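You operate a simulated robot arm through the tools that you are given. There is no shell and no other tool. Be economical: measure what you need, move in short steps, check, and stop when the job is done.

The job below is to be done with a simulated robot arm. You get a single attempt, and the scene is never put back.

TASK
Put the blue glass from the top of the low shelf on the card pack there.

The check looks at the end state, three seconds after you hand in, the way a careful person would. Anything else that was tipped, shoved, dropped, spilled or broken makes it a failure.

THE ROBOT
A 6-joint arm with a two-finger parallel gripper, fixed in place. Base frame: the origin is at the foot of the arm, x ahead of it, y to its left, z up; the work surface is at about z = 0.86. Units: m, rad, N and s.
With the tool pointing down near the work surface it reaches from about 0.26 to 0.68 m from the base axis. Its first joint turns from -1.152 to 1.152 rad. Payload 2.9 kg.
The TCP is the grasp point between the finger pads, 0.03 m short of the fingertips. In the tool frame z runs along the fingers and y along their closing line. Largest opening 0.11 m; finger width 0.02, thickness 0.01; the body of the gripper, 0.048 by 0.112 m, starts 0.055 m behind the TCP.
Orientation is told as [roll, pitch, yaw] about the base's x, y, z axes, in that order, counted from this pose: with the fingers straight down and closing along the base's y, the tool's x points along the base's -x, its y along +y and its z along -z.

THE INTERFACE
- The arm moves only by the tool jog_arm. Its argument "series" is one flat list of numbers, 5 for each row, row after row: the finger opening in m, from 0 to 0.11, then the shift along the tool's x, y, z in units of 50 mm (1.0 is 50 mm), then the turn about the tool's z in units of 6 degrees (1.0 is 6 degrees). In form: [jaw, x, y, z, spin, jaw, x, y, z, spin, ...]. A call has 1 to 8 rows; each row shifts and turns the commanded pose from where the row before left it, along the tool's axes as they then stand. A call with a number of a shift or a turn outside -1 to 1 is refused whole. Each row takes 0.2 s and may step no farther than 0.05 m and 0.15 rad from the row before; otherwise, or with a gripper value out of range, the whole call is refused. A pose out of reach is approached as far as the arm can. The call stops where the force on the tool passes 40 N (or 10 N more than at its start, if that is more) or the arm is blocked; 0.2 s more then pass. Each finger travels about 0.108 m/s and halts on what it meets, pressing with about 25 N; the grip force reading is that of the motor and also rises with nothing between the fingers. The clock runs only during rows and for 0.2 s after the last one: add rows that do not move to give the fingers time. The reply holds the time, the measured pose of the TCP, the force on the tool along the base axes, the opening and the grip force, in the units named above and with some noise, and new pictures: "pictures" is both (left out), scene, wrist or none.
- Cameras (640 x 400 px; columns grow to the right, rows downward): "scene" is fixed at [0.06, 0.4252, 1.3749]; the picture's right is [-0.88, -0.48, 0.00], its down [-0.31, 0.57, -0.76] and it looks along [0.36, -0.67, -0.65] (base axes); focal length 299 px, centre (320, 200). "wrist" rides on the gripper at [0.072, 0.017, -0.103] in the tool frame; the picture's right is [-0.23, 0.97, 0.00], its down [-0.76, -0.18, -0.62] and it looks along [-0.61, -0.14, 0.78] (tool axes); focal length 222 px, centre (320, 200). There is no depth. A picture from a camera that has moved, and an enlarged one, comes with that camera's place and axes in the base frame and with its lens.
- enlarge(camera, box): a new picture of the part [left, top, right, bottom] of that camera's present view, enlarged. The clock stands still meanwhile.
- close_job(): hands the job in; it is judged then, once.

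Work in short steps. Places have to be worked out from the pictures, the camera data and where the tool is seen: move nearer, look again, correct. Check each grasp and each placing, and mend what went wrong. You have 90 turns and 170 pictures in all, those below and enlarged ones among them. Open the gripper and draw the arm clear of the work before you hand the job in, unless the task says otherwise; then end with one line.

The tools are called after ">>>" as name(argument=value, ...) on one line, values as JSON. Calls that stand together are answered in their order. jog_arm: Moves the arm, as the interface text tells. Its arguments: {"type":"object","properties":{"series":{"type":"array","items":{"type":"number"}},"pictures":{"type":"string","enum":["both","scene","wrist","none"]}},"required":["series"]} The other tools are called the same way: enlarge (camera, box) takes an enlarged picture of a part of a camera's view; close_job () hands the job in.

At the start:

```text
t: 0.0
tcp_pos: [0.38, -0.0862, 1.1391]
tool_rot: [-0.001, 0.0, -0.001]
force: [0.4, 0.4, 0.5]
finger_gap: 0.1102
gripper_force: 0.0
```

scene: 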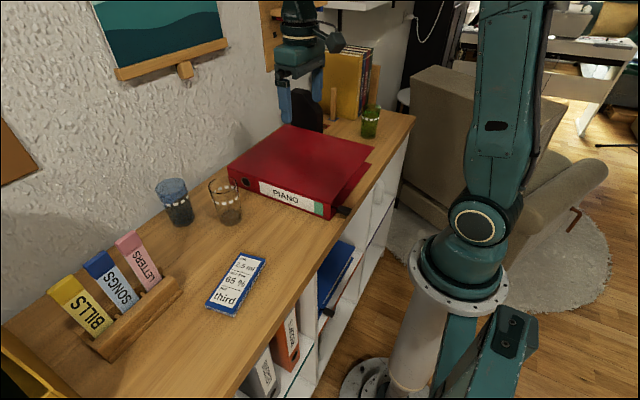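
wrist: 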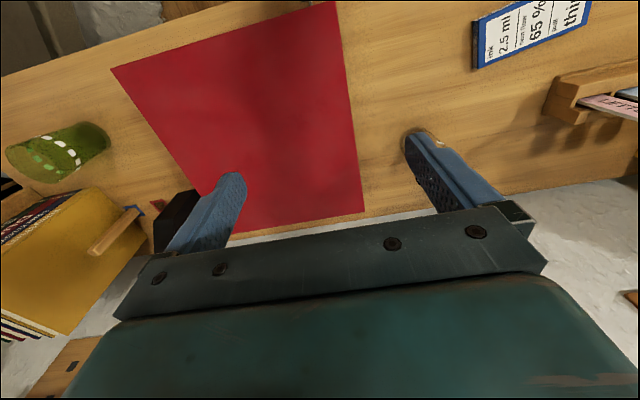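

I'll first look closely at the blue glass and the blue-and-white flat box, which is likely the card pack.

>>> enlarge(camera="scene", box=[140, 160, 300, 260])

>>> enlarge(camera="scene", box=[180, 240, 300, 315])

```text
4.00 times, centred on (220, 210) of scene
camera zoom: at [0.06, 0.4252, 1.3749], right [-0.88, -0.48, 0.0], down [-0.31, 0.57, -0.76], along [0.36, -0.67, -0.65], focal length 1196 px, centre (720, 160)
```

zoom: 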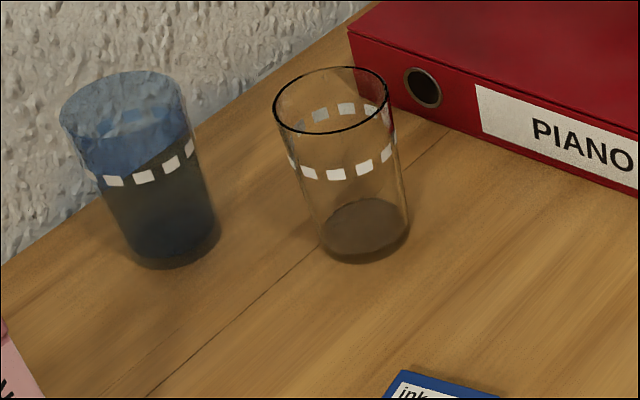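

```text
5.33 times, centred on (240, 278) of scene
camera zoom: at [0.06, 0.4252, 1.3749], right [-0.88, -0.48, 0.0], down [-0.31, 0.57, -0.76], along [0.36, -0.67, -0.65], focal length 1595 px, centre (747, -213)
```

zoom: 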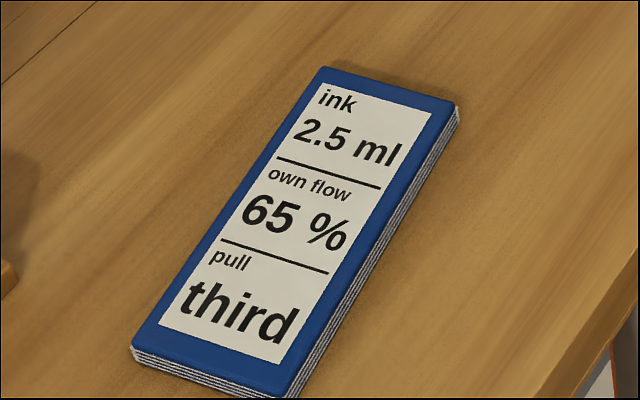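

The pack lies at about (0.36, 0.21), and the blue glass at about (0.60, 0.124) with its rim near z 0.965. The wall is at x≈0.675. I'll stay high and move to a spot in front of the glass for a closer look.

>>> jog_arm(series=[0.11, -0.333, 0.69, 0, 0, 0.11, -0.333, 0.69, 0, 0, 0.11, -0.333, 0.69, 0, 0, 0.11, -0.333, 0.69, 0, 0, 0.11, -0.333, 0.69, 0, 0, 0.11, -0.333, 0.69, 0, 0, 0.11, 0, 0, 0, 0])

```text
t: 1.6
tcp_pos: [0.4812, 0.1204, 1.1386]
tool_rot: [0.001, 0.0, -0.001]
force: [0.3, 0.0, 0.7]
finger_gap: 0.1099
gripper_force: 0.1
camera wrist: at [0.4076, 0.1392, 1.2428], right [0.23, 0.97, 0.0], down [0.76, -0.18, 0.62], along [0.61, -0.14, -0.78], focal length 222 px, centre (320, 200)
```

scene: 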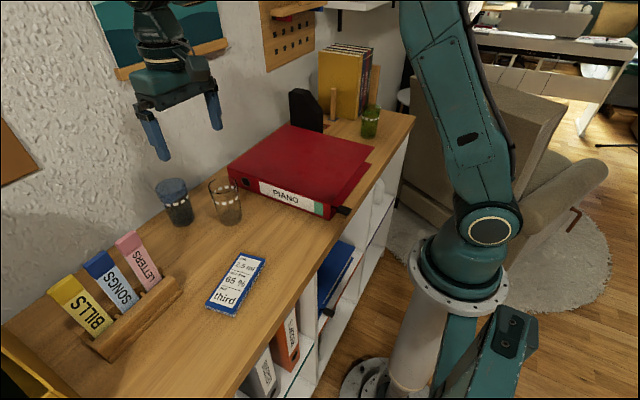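
wrist: 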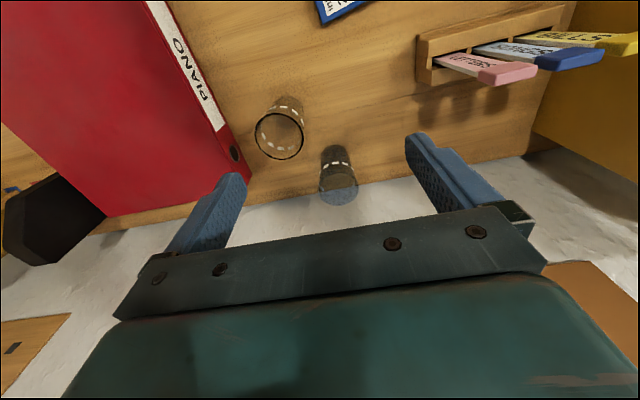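

The wrist view shows both glasses between the fingers' lines. I'll enlarge it to measure the glasses.

>>> enlarge(camera="wrist", box=[240, 80, 400, 220])

```text
2.86 times, centred on (320, 150) of wrist
camera zoom: at [0.4076, 0.1392, 1.2428], right [0.23, 0.97, 0.0], down [0.76, -0.18, 0.62], along [0.61, -0.14, -0.78], focal length 635 px, centre (320, 343)
```

zoom: 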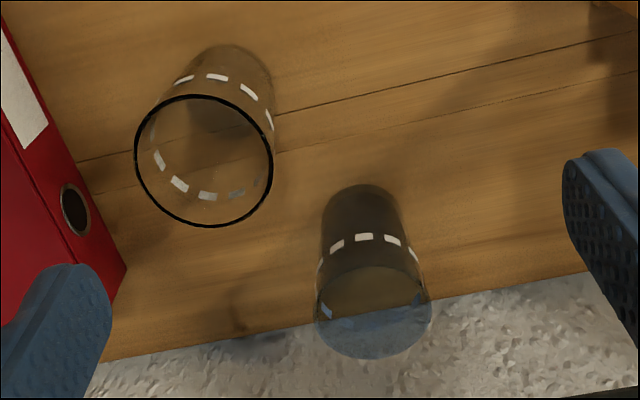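

The two views agree: blue glass axis at about (0.602, 0.122), rim at about 0.965, and about 0.06 m in diameter at mid height. I'll lower to 1.04, keeping the fingertips above the rims, then go forward part of the way.

>>> jog_arm(series=[0.11, 0, 0, 0.65, 0, 0.11, 0, 0, 0.65, 0, 0.11, 0, 0, 0.65, 0, 0.11, -0.6, 0.0, 0, 0, 0.11, -0.6, 0.0, 0, 0, 0.11, -0.5, 0.03, 0, 0, 0.11, 0, 0, 0, 0])

```text
t: 3.2
tcp_pos: [0.5667, 0.1204, 1.0407]
tool_rot: [0.0, 0.0, -0.002]
force: [0.2, -0.1, 1.0]
finger_gap: 0.1101
gripper_force: 0.0
camera wrist: at [0.4934, 0.1385, 1.1444], right [0.23, 0.97, 0.0], down [0.76, -0.18, 0.62], along [0.61, -0.14, -0.78], focal length 222 px, centre (320, 200)
```

scene: 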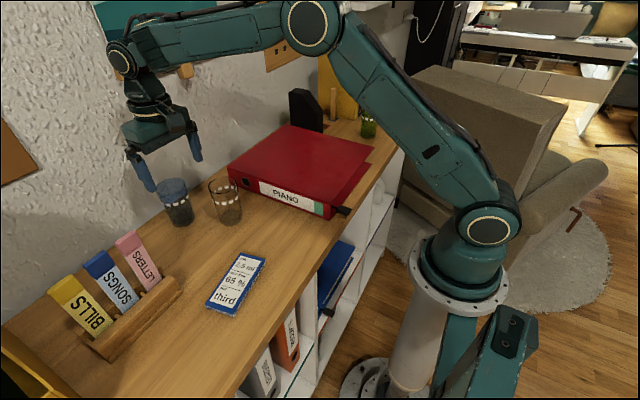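
wrist: 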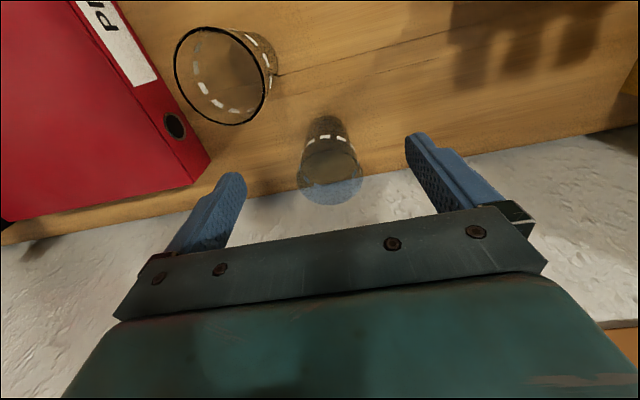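

The updated glass axis is (0.604, 0.1235), and both fingers clear it and the clear glass. I'll move over it and descend halfway.

>>> jog_arm(series=[0.11, -0.4, 0.06, 0, 0, 0.11, -0.34, 0, 0, 0, 0.11, 0, 0, 0, 0, 0.11, 0, 0, 0.4, 0, 0.11, 0, 0, 0.4, 0, 0.11, 0, 0, 0.4, 0, 0.11, 0, 0, 0, 0])

```text
t: 4.8
tcp_pos: [0.6041, 0.1229, 0.9835]
tool_rot: [0.0, -0.001, -0.001]
force: [-0.2, 0.5, 0.1]
finger_gap: 0.1098
gripper_force: 0.1
camera wrist: at [0.5317, 0.1414, 1.0871], right [0.23, 0.97, 0.0], down [0.76, -0.18, 0.62], along [0.61, -0.14, -0.78], focal length 222 px, centre (320, 200)
```

scene: 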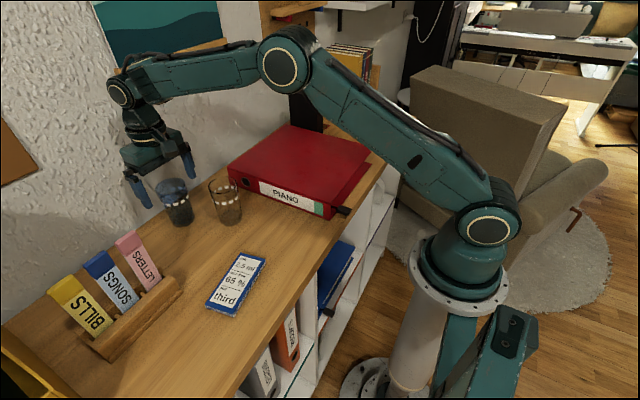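
wrist: 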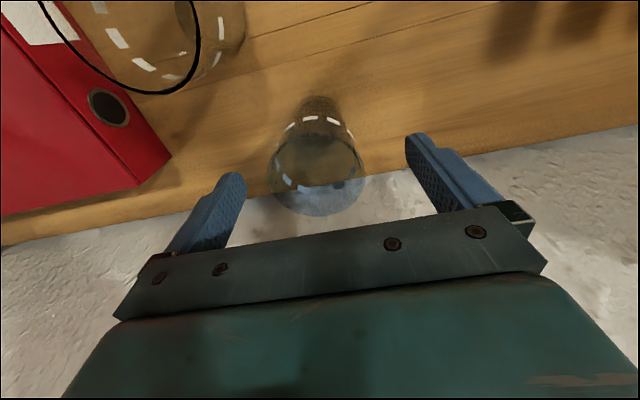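

The fingers are aligned, so I'll lower to about 0.928, which keeps the gripper body above the rim.

>>> jog_arm(series=[0.11, 0, 0.01, 0.4, 0, 0.11, 0, 0, 0.4, 0, 0.11, 0, 0, 0.31, 0, 0.11, 0, 0, 0, 0])

```text
t: 5.8
tcp_pos: [0.6021, 0.124, 0.9274]
tool_rot: [-0.001, 0.0, 0.0]
force: [0.3, -0.8, -0.9]
finger_gap: 0.1104
gripper_force: 0.1
camera wrist: at [0.5302, 0.142, 1.0313], right [0.23, 0.97, 0.0], down [0.76, -0.18, 0.62], along [0.61, -0.14, -0.78], focal length 222 px, centre (320, 200)
```

scene: 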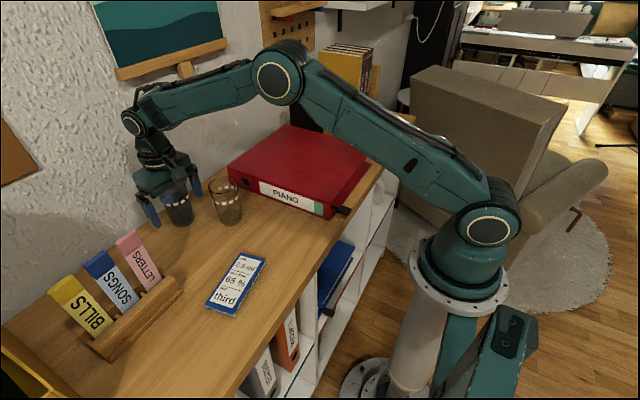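
wrist: 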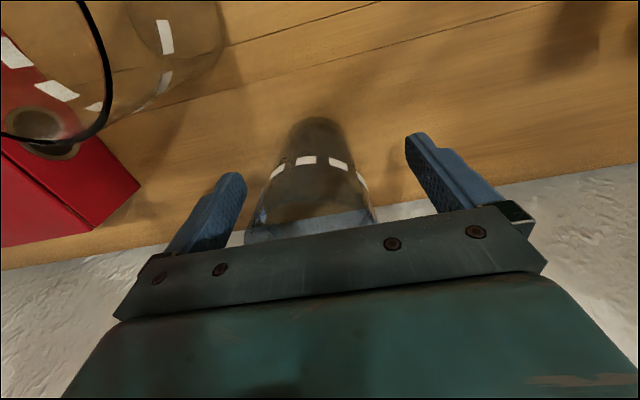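

The base centre checks at (0.601, 0.124), so the glass is well centred. I'll close the fingers gently in stages.

>>> jog_arm(series=[0.09, 0, 0, 0, 0, 0.075, 0, 0, 0, 0, 0.066, 0, 0, 0, 0, 0.06, 0, 0, 0, 0, 0.055, 0, 0, 0, 0, 0.045, 0, 0, 0, 0, 0.04, 0, 0, 0, 0, 0.04, 0, 0, 0, 0])

```text
t: 7.6
tcp_pos: [0.6025, 0.1234, 0.9271]
tool_rot: [0.001, 0.0, 0.0]
force: [-1.6, -0.7, 2.4]
finger_gap: 0.0628
gripper_force: 25.2
camera wrist: at [0.5302, 0.142, 1.0316], right [0.23, 0.97, 0.0], down [0.76, -0.18, 0.62], along [0.61, -0.14, -0.78], focal length 222 px, centre (320, 200)
```

scene: 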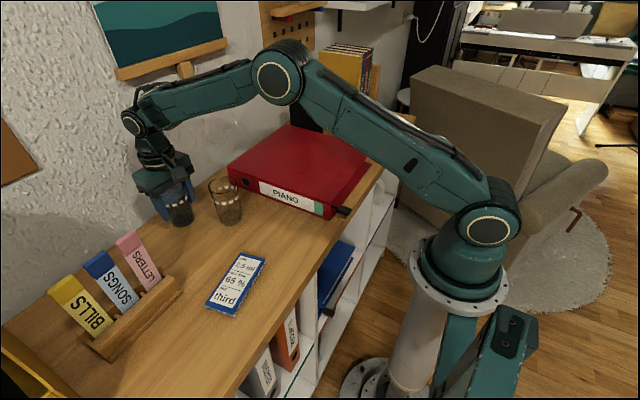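
wrist: 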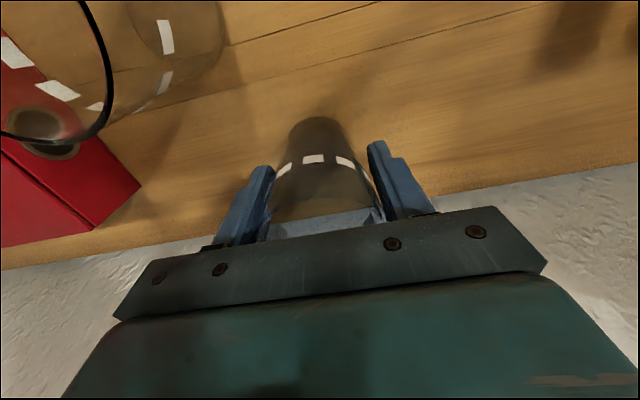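

The grip holds at 0.063 m and 25 N. I'll lift slowly, straight up.

>>> jog_arm(series=[0.04, 0, 0, -0.15, 0, 0.04, 0, 0, -0.25, 0, 0.04, 0, 0, -0.4, 0, 0.04, 0, 0, -0.4, 0, 0.04, 0, 0, -0.4, 0, 0.04, 0, 0, -0.4, 0, 0.04, 0, 0, -0.2, 0, 0.04, 0, 0, 0, 0])

```text
t: 9.4
tcp_pos: [0.6027, 0.1259, 1.0371]
tool_rot: [0.0, -0.001, 0.001]
force: [0.3, 0.6, -1.0]
finger_gap: 0.0629
gripper_force: 25.2
camera wrist: at [0.5306, 0.1446, 1.1418], right [0.23, 0.97, 0.0], down [0.76, -0.18, 0.62], along [0.61, -0.14, -0.78], focal length 222 px, centre (320, 200)
```

scene: 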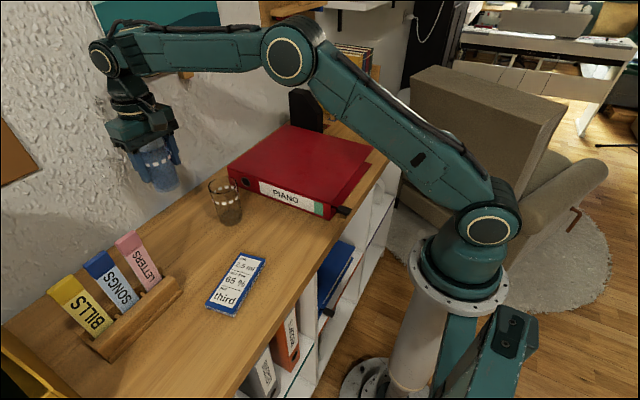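
wrist: 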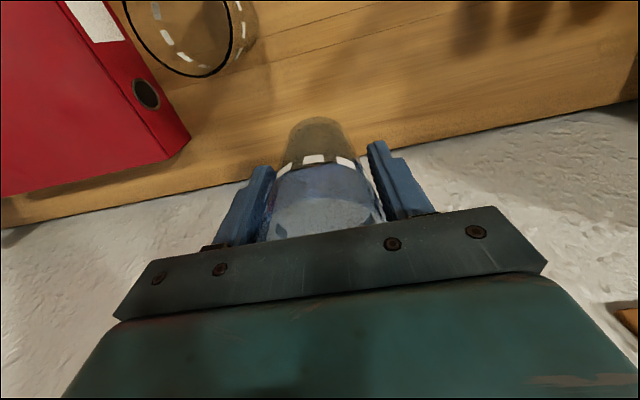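

The glass is lifted and held firmly. I'll move back toward the base at a slightly higher height, staying at y≈0.126, for a wrist view of the pack beside the held glass.

>>> jog_arm(series=[0.04, 0.25, 0, -0.2, 0, 0.04, 0.55, 0, -0.2, 0, 0.04, 0.75, 0, -0.2, 0, 0.04, 0.8, 0, 0, 0, 0.04, 0.8, 0, 0, 0, 0.04, 0.75, 0, 0, 0, 0.04, 0.5, 0, 0, 0, 0.04, 0.25, 0, 0, 0])

```text
t: 11.2
tcp_pos: [0.3699, 0.1279, 1.0662]
tool_rot: [-0.001, 0.0, 0.0]
force: [0.2, 1.1, -1.0]
finger_gap: 0.0629
gripper_force: 24.8
camera wrist: at [0.2966, 0.1452, 1.1699], right [0.23, 0.97, 0.0], down [0.76, -0.18, 0.62], along [0.61, -0.14, -0.78], focal length 222 px, centre (320, 200)
```

scene: 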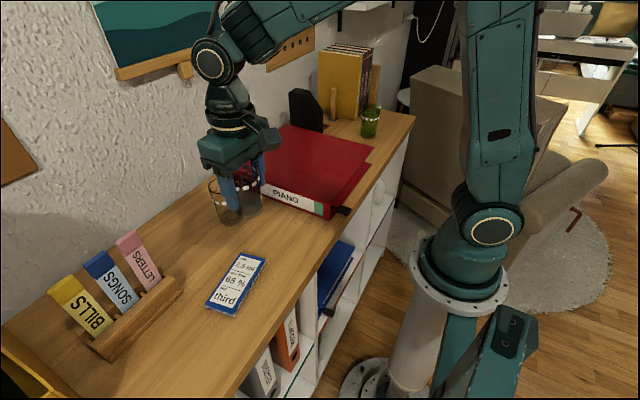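
wrist: 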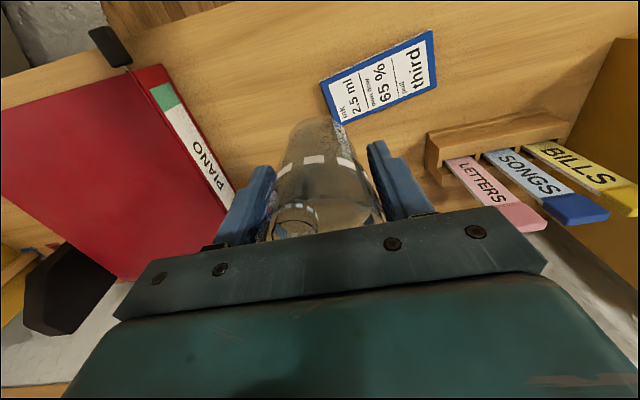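

>>> enlarge(camera="wrist", box=[300, 20, 460, 140])

```text
3.33 times, centred on (380, 80) of wrist
camera zoom: at [0.2966, 0.1452, 1.1699], right [0.23, 0.97, 0.0], down [0.76, -0.18, 0.62], along [0.61, -0.14, -0.78], focal length 740 px, centre (120, 600)
```

zoom: 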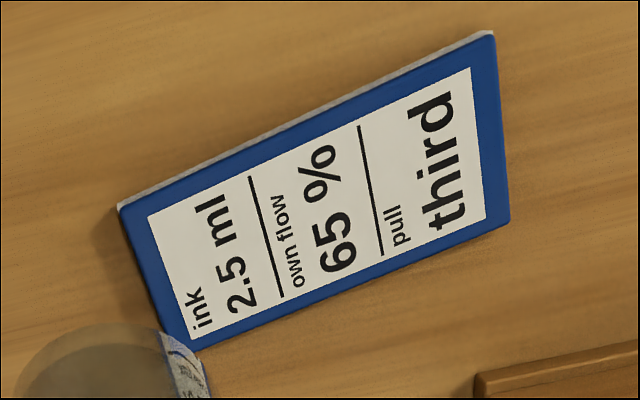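

Combining both views, the pack is about 0.128 × 0.058 m, centred at (0.370, 0.2005), with its top near z 0.868. I'll move above it and lower until the glass hovers about 3 cm over it.

>>> jog_arm(series=[0.04, 0, 0.3, 0, 0, 0.04, 0, 0.5, 0, 0, 0.04, 0, 0.45, 0, 0, 0.04, 0, 0.2, 0.2, 0, 0.04, 0, 0, 0.5, 0, 0.04, 0, 0, 0.6, 0, 0.04, 0, 0, 0.5, 0, 0.04, 0, 0, 0.2, 0])

```text
t: 13.0
tcp_pos: [0.3702, 0.1997, 0.9663]
tool_rot: [0.0, 0.0, -0.001]
force: [-0.5, -0.4, -1.4]
finger_gap: 0.0628
gripper_force: 25.3
camera wrist: at [0.2968, 0.2163, 1.0717], right [0.23, 0.97, 0.0], down [0.76, -0.18, 0.62], along [0.61, -0.14, -0.78], focal length 222 px, centre (320, 200)
```

scene: 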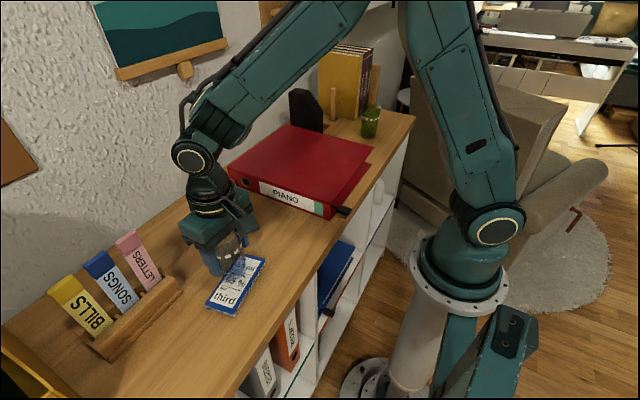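
wrist: 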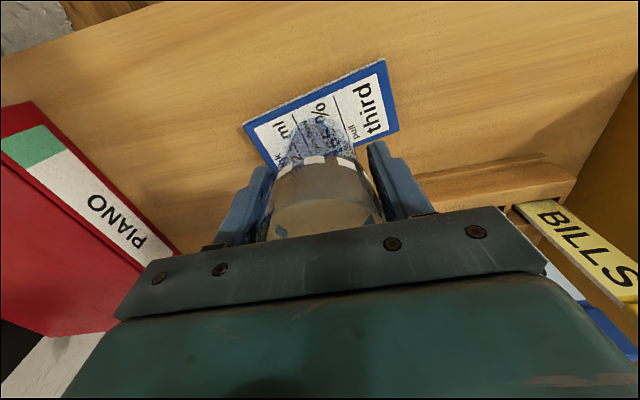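

>>> enlarge(camera="scene", box=[180, 220, 300, 320])

>>> enlarge(camera="wrist", box=[230, 50, 410, 180])

```text
4.00 times, centred on (240, 270) of scene
camera zoom: at [0.06, 0.4252, 1.3748], right [-0.88, -0.48, 0.0], down [-0.31, 0.57, -0.76], along [0.36, -0.67, -0.65], focal length 1196 px, centre (640, -80)
```

zoom: 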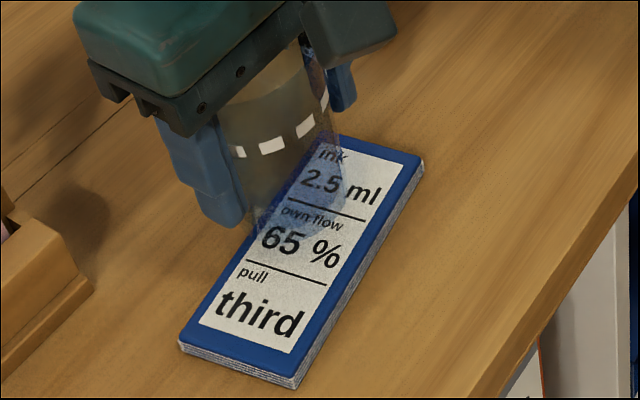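

```text
3.08 times, centred on (320, 115) of wrist
camera zoom: at [0.2968, 0.2163, 1.0717], right [0.23, 0.97, 0.0], down [0.76, -0.18, 0.62], along [0.61, -0.14, -0.78], focal length 684 px, centre (320, 462)
```

zoom: 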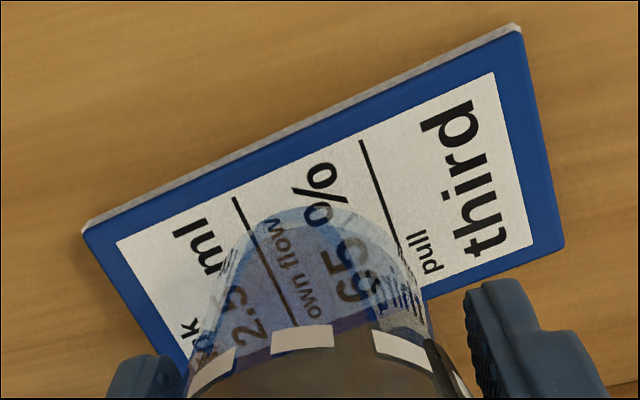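

The new view puts the pack centre at (0.3715, 0.2005), right under the TCP. I'll lower a further 2 cm and compare the glass base with the pack edges.

>>> jog_arm(series=[0.04, -0.02, 0.02, 0.15, 0, 0.04, 0, 0, 0.15, 0, 0.04, 0, 0, 0.12, 0, 0.04, 0, 0, 0, 0], pictures="none")

>>> enlarge(camera="scene", box=[200, 230, 280, 310])

>>> enlarge(camera="wrist", box=[230, 50, 410, 180])

```text
t: 14.0
tcp_pos: [0.3687, 0.2002, 0.9462]
tool_rot: [0.0, 0.001, 0.001]
force: [-0.3, 0.3, -2.5]
finger_gap: 0.0626
gripper_force: 24.6
```

```text
5.00 times, centred on (240, 270) of scene
camera zoom: at [0.06, 0.4252, 1.3748], right [-0.88, -0.48, 0.0], down [-0.31, 0.57, -0.76], along [0.36, -0.67, -0.65], focal length 1495 px, centre (720, -150)
```

zoom: 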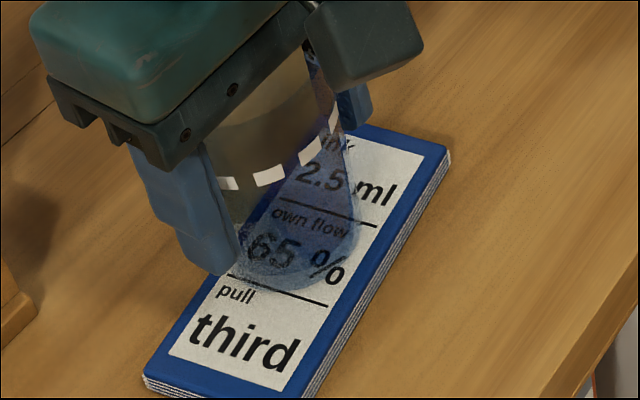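

```text
3.08 times, centred on (320, 115) of wrist
camera zoom: at [0.2968, 0.2179, 1.0497], right [0.23, 0.97, 0.0], down [0.76, -0.18, 0.62], along [0.61, -0.14, -0.78], focal length 684 px, centre (320, 462)
```

zoom: 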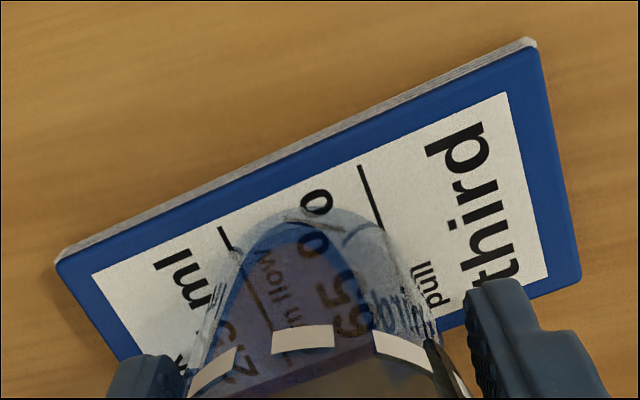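

Both views show the base sitting about 4 mm too far toward the wall side of the pack. I'll shift 4 mm back toward the robot and lower 7 mm.

>>> jog_arm(series=[0.04, 0.08, 0, 0, 0, 0.04, 0, 0, 0.07, 0, 0.04, 0, 0, 0.07, 0, 0.04, 0, 0, 0, 0], pictures="none")

>>> enlarge(camera="scene", box=[200, 230, 280, 310])

>>> enlarge(camera="wrist", box=[230, 50, 410, 180])

```text
t: 15.0
tcp_pos: [0.3675, 0.2007, 0.939]
tool_rot: [0.002, -0.001, -0.001]
force: [-2.0, -2.2, 15.3]
finger_gap: 0.062
gripper_force: 25.3
```

```text
5.00 times, centred on (240, 270) of scene
camera zoom: at [0.0598, 0.425, 1.3749], right [-0.88, -0.48, 0.0], down [-0.31, 0.57, -0.76], along [0.36, -0.67, -0.65], focal length 1495 px, centre (720, -150)
```

zoom: 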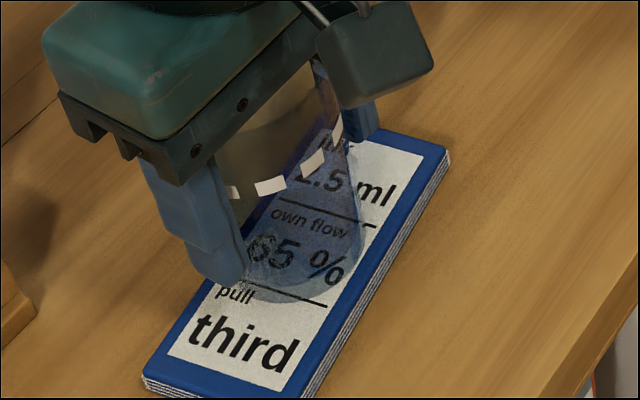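

```text
3.08 times, centred on (320, 115) of wrist
camera zoom: at [0.2943, 0.2175, 1.0434], right [0.23, 0.97, 0.0], down [0.76, -0.18, 0.62], along [0.61, -0.14, -0.78], focal length 684 px, centre (320, 462)
```

zoom: 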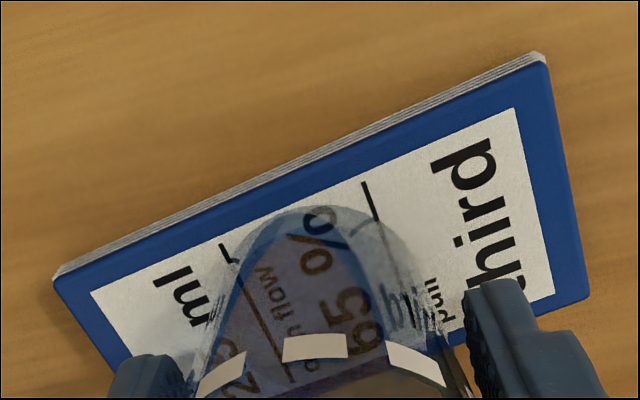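

The glass touched down with 15 N of contact force, and the base is well inside the pack on all sides. I'll relieve most of that push before opening.

>>> jog_arm(series=[0.04, 0, 0, -0.02, 0, 0.04, 0, 0, 0, 0], pictures="none")

```text
t: 15.6
tcp_pos: [0.3671, 0.2, 0.939]
tool_rot: [-0.001, 0.0, 0.0]
force: [1.1, -1.2, 4.8]
finger_gap: 0.0616
gripper_force: 25.3
```

Only about 5 N remains, so I'll open the fingers gradually.

>>> jog_arm(series=[0.061, 0, 0, 0, 0, 0.064, 0, 0, 0, 0, 0.068, 0, 0, 0, 0, 0.075, 0, 0, 0, 0, 0.085, 0, 0, 0, 0, 0.1, 0, 0, 0, 0, 0.11, 0, 0, 0, 0, 0.11, 0, 0, 0, 0])

>>> enlarge(camera="scene", box=[190, 210, 290, 310])

```text
t: 17.4
tcp_pos: [0.3666, 0.2002, 0.9401]
tool_rot: [-0.001, 0.001, -0.001]
force: [-0.2, 0.1, 0.0]
finger_gap: 0.1102
gripper_force: 0.1
camera wrist: at [0.2942, 0.2176, 1.0439], right [0.23, 0.97, 0.0], down [0.76, -0.18, 0.62], along [0.61, -0.14, -0.78], focal length 222 px, centre (320, 200)
```

scene: 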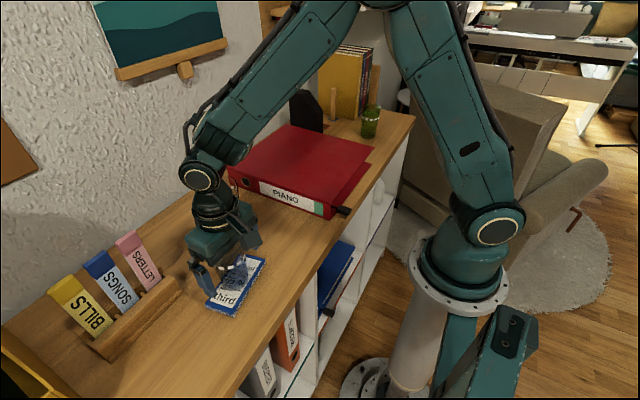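
wrist: 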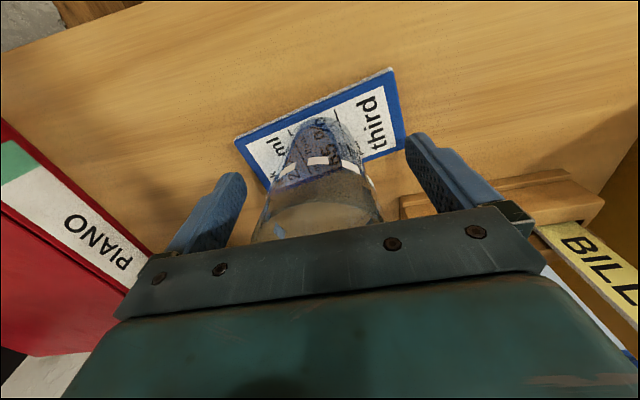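

```text
4.00 times, centred on (240, 260) of scene
camera zoom: at [0.06, 0.4252, 1.3749], right [-0.88, -0.48, 0.0], down [-0.31, 0.57, -0.76], along [0.36, -0.67, -0.65], focal length 1196 px, centre (640, -40)
```

zoom: 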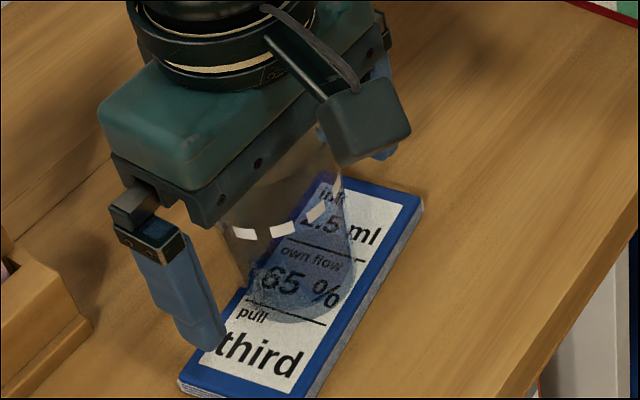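

The glass stands upright and free on the pack. I'll raise straight up, then move back clear.

>>> jog_arm(series=[0.11, 0, 0, -0.2, 0, 0.11, 0, 0, -0.4, 0, 0.11, 0, 0, -0.6, 0, 0.11, 0, 0, -0.7, 0, 0.11, 0, 0, -0.8, 0, 0.11, 0, 0, -0.8, 0, 0.11, 0, -0.7, 0, 0, 0.11, 0, -0.8, 0, 0], pictures="none")

>>> jog_arm(series=[0.11, 0, -0.8, 0, 0, 0.11, 0, -0.8, 0, 0, 0.11, 0, -0.8, 0, 0, 0.11, 0, -0.8, 0, 0, 0.11, 0, 0, 0, 0])

>>> enlarge(camera="scene", box=[160, 190, 300, 320])

```text
t: 19.2
tcp_pos: [0.3633, 0.1251, 1.1154]
tool_rot: [0.0, 0.001, -0.001]
force: [0.6, -1.3, -0.3]
finger_gap: 0.1102
gripper_force: 0.1
```

```text
t: 20.4
tcp_pos: [0.3675, -0.0362, 1.1141]
tool_rot: [0.001, -0.001, -0.002]
force: [-0.3, 0.0, 0.0]
finger_gap: 0.1104
gripper_force: 0.1
camera wrist: at [0.2942, -0.0178, 1.2185], right [0.23, 0.97, 0.0], down [0.76, -0.18, 0.62], along [0.61, -0.14, -0.78], focal length 222 px, centre (320, 200)
```

scene: 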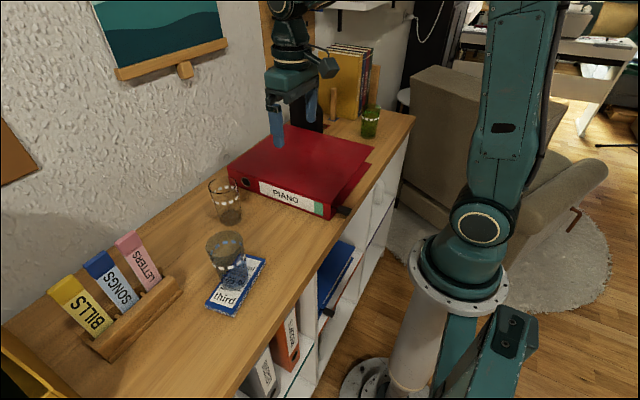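
wrist: 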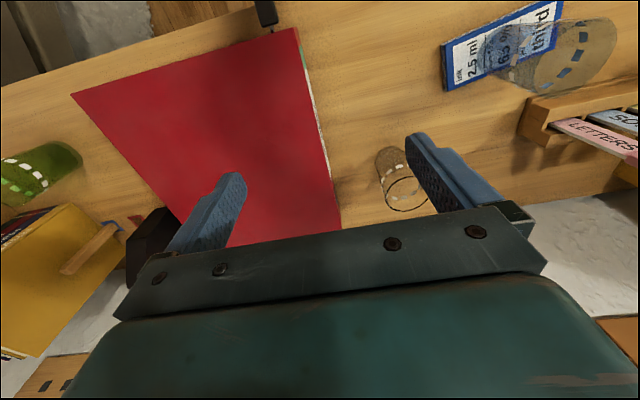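

```text
3.08 times, centred on (230, 255) of scene
camera zoom: at [0.06, 0.4252, 1.3749], right [-0.88, -0.48, 0.0], down [-0.31, 0.57, -0.76], along [0.36, -0.67, -0.65], focal length 920 px, centre (597, 31)
```

zoom: 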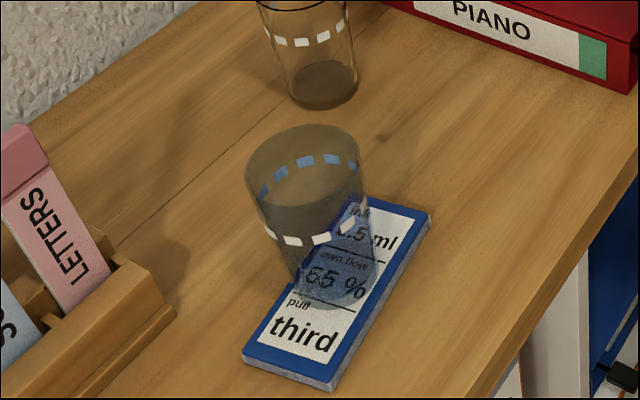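

The blue glass stands upright on the pack, nothing else has moved, and the open gripper is clear. I'm handing the job in.

>>> close_job()

```text
The job is handed in.
```

The blue glass is standing upright on the card pack, nothing else looks disturbed in the last pictures, and the gripper is open with the arm clear.
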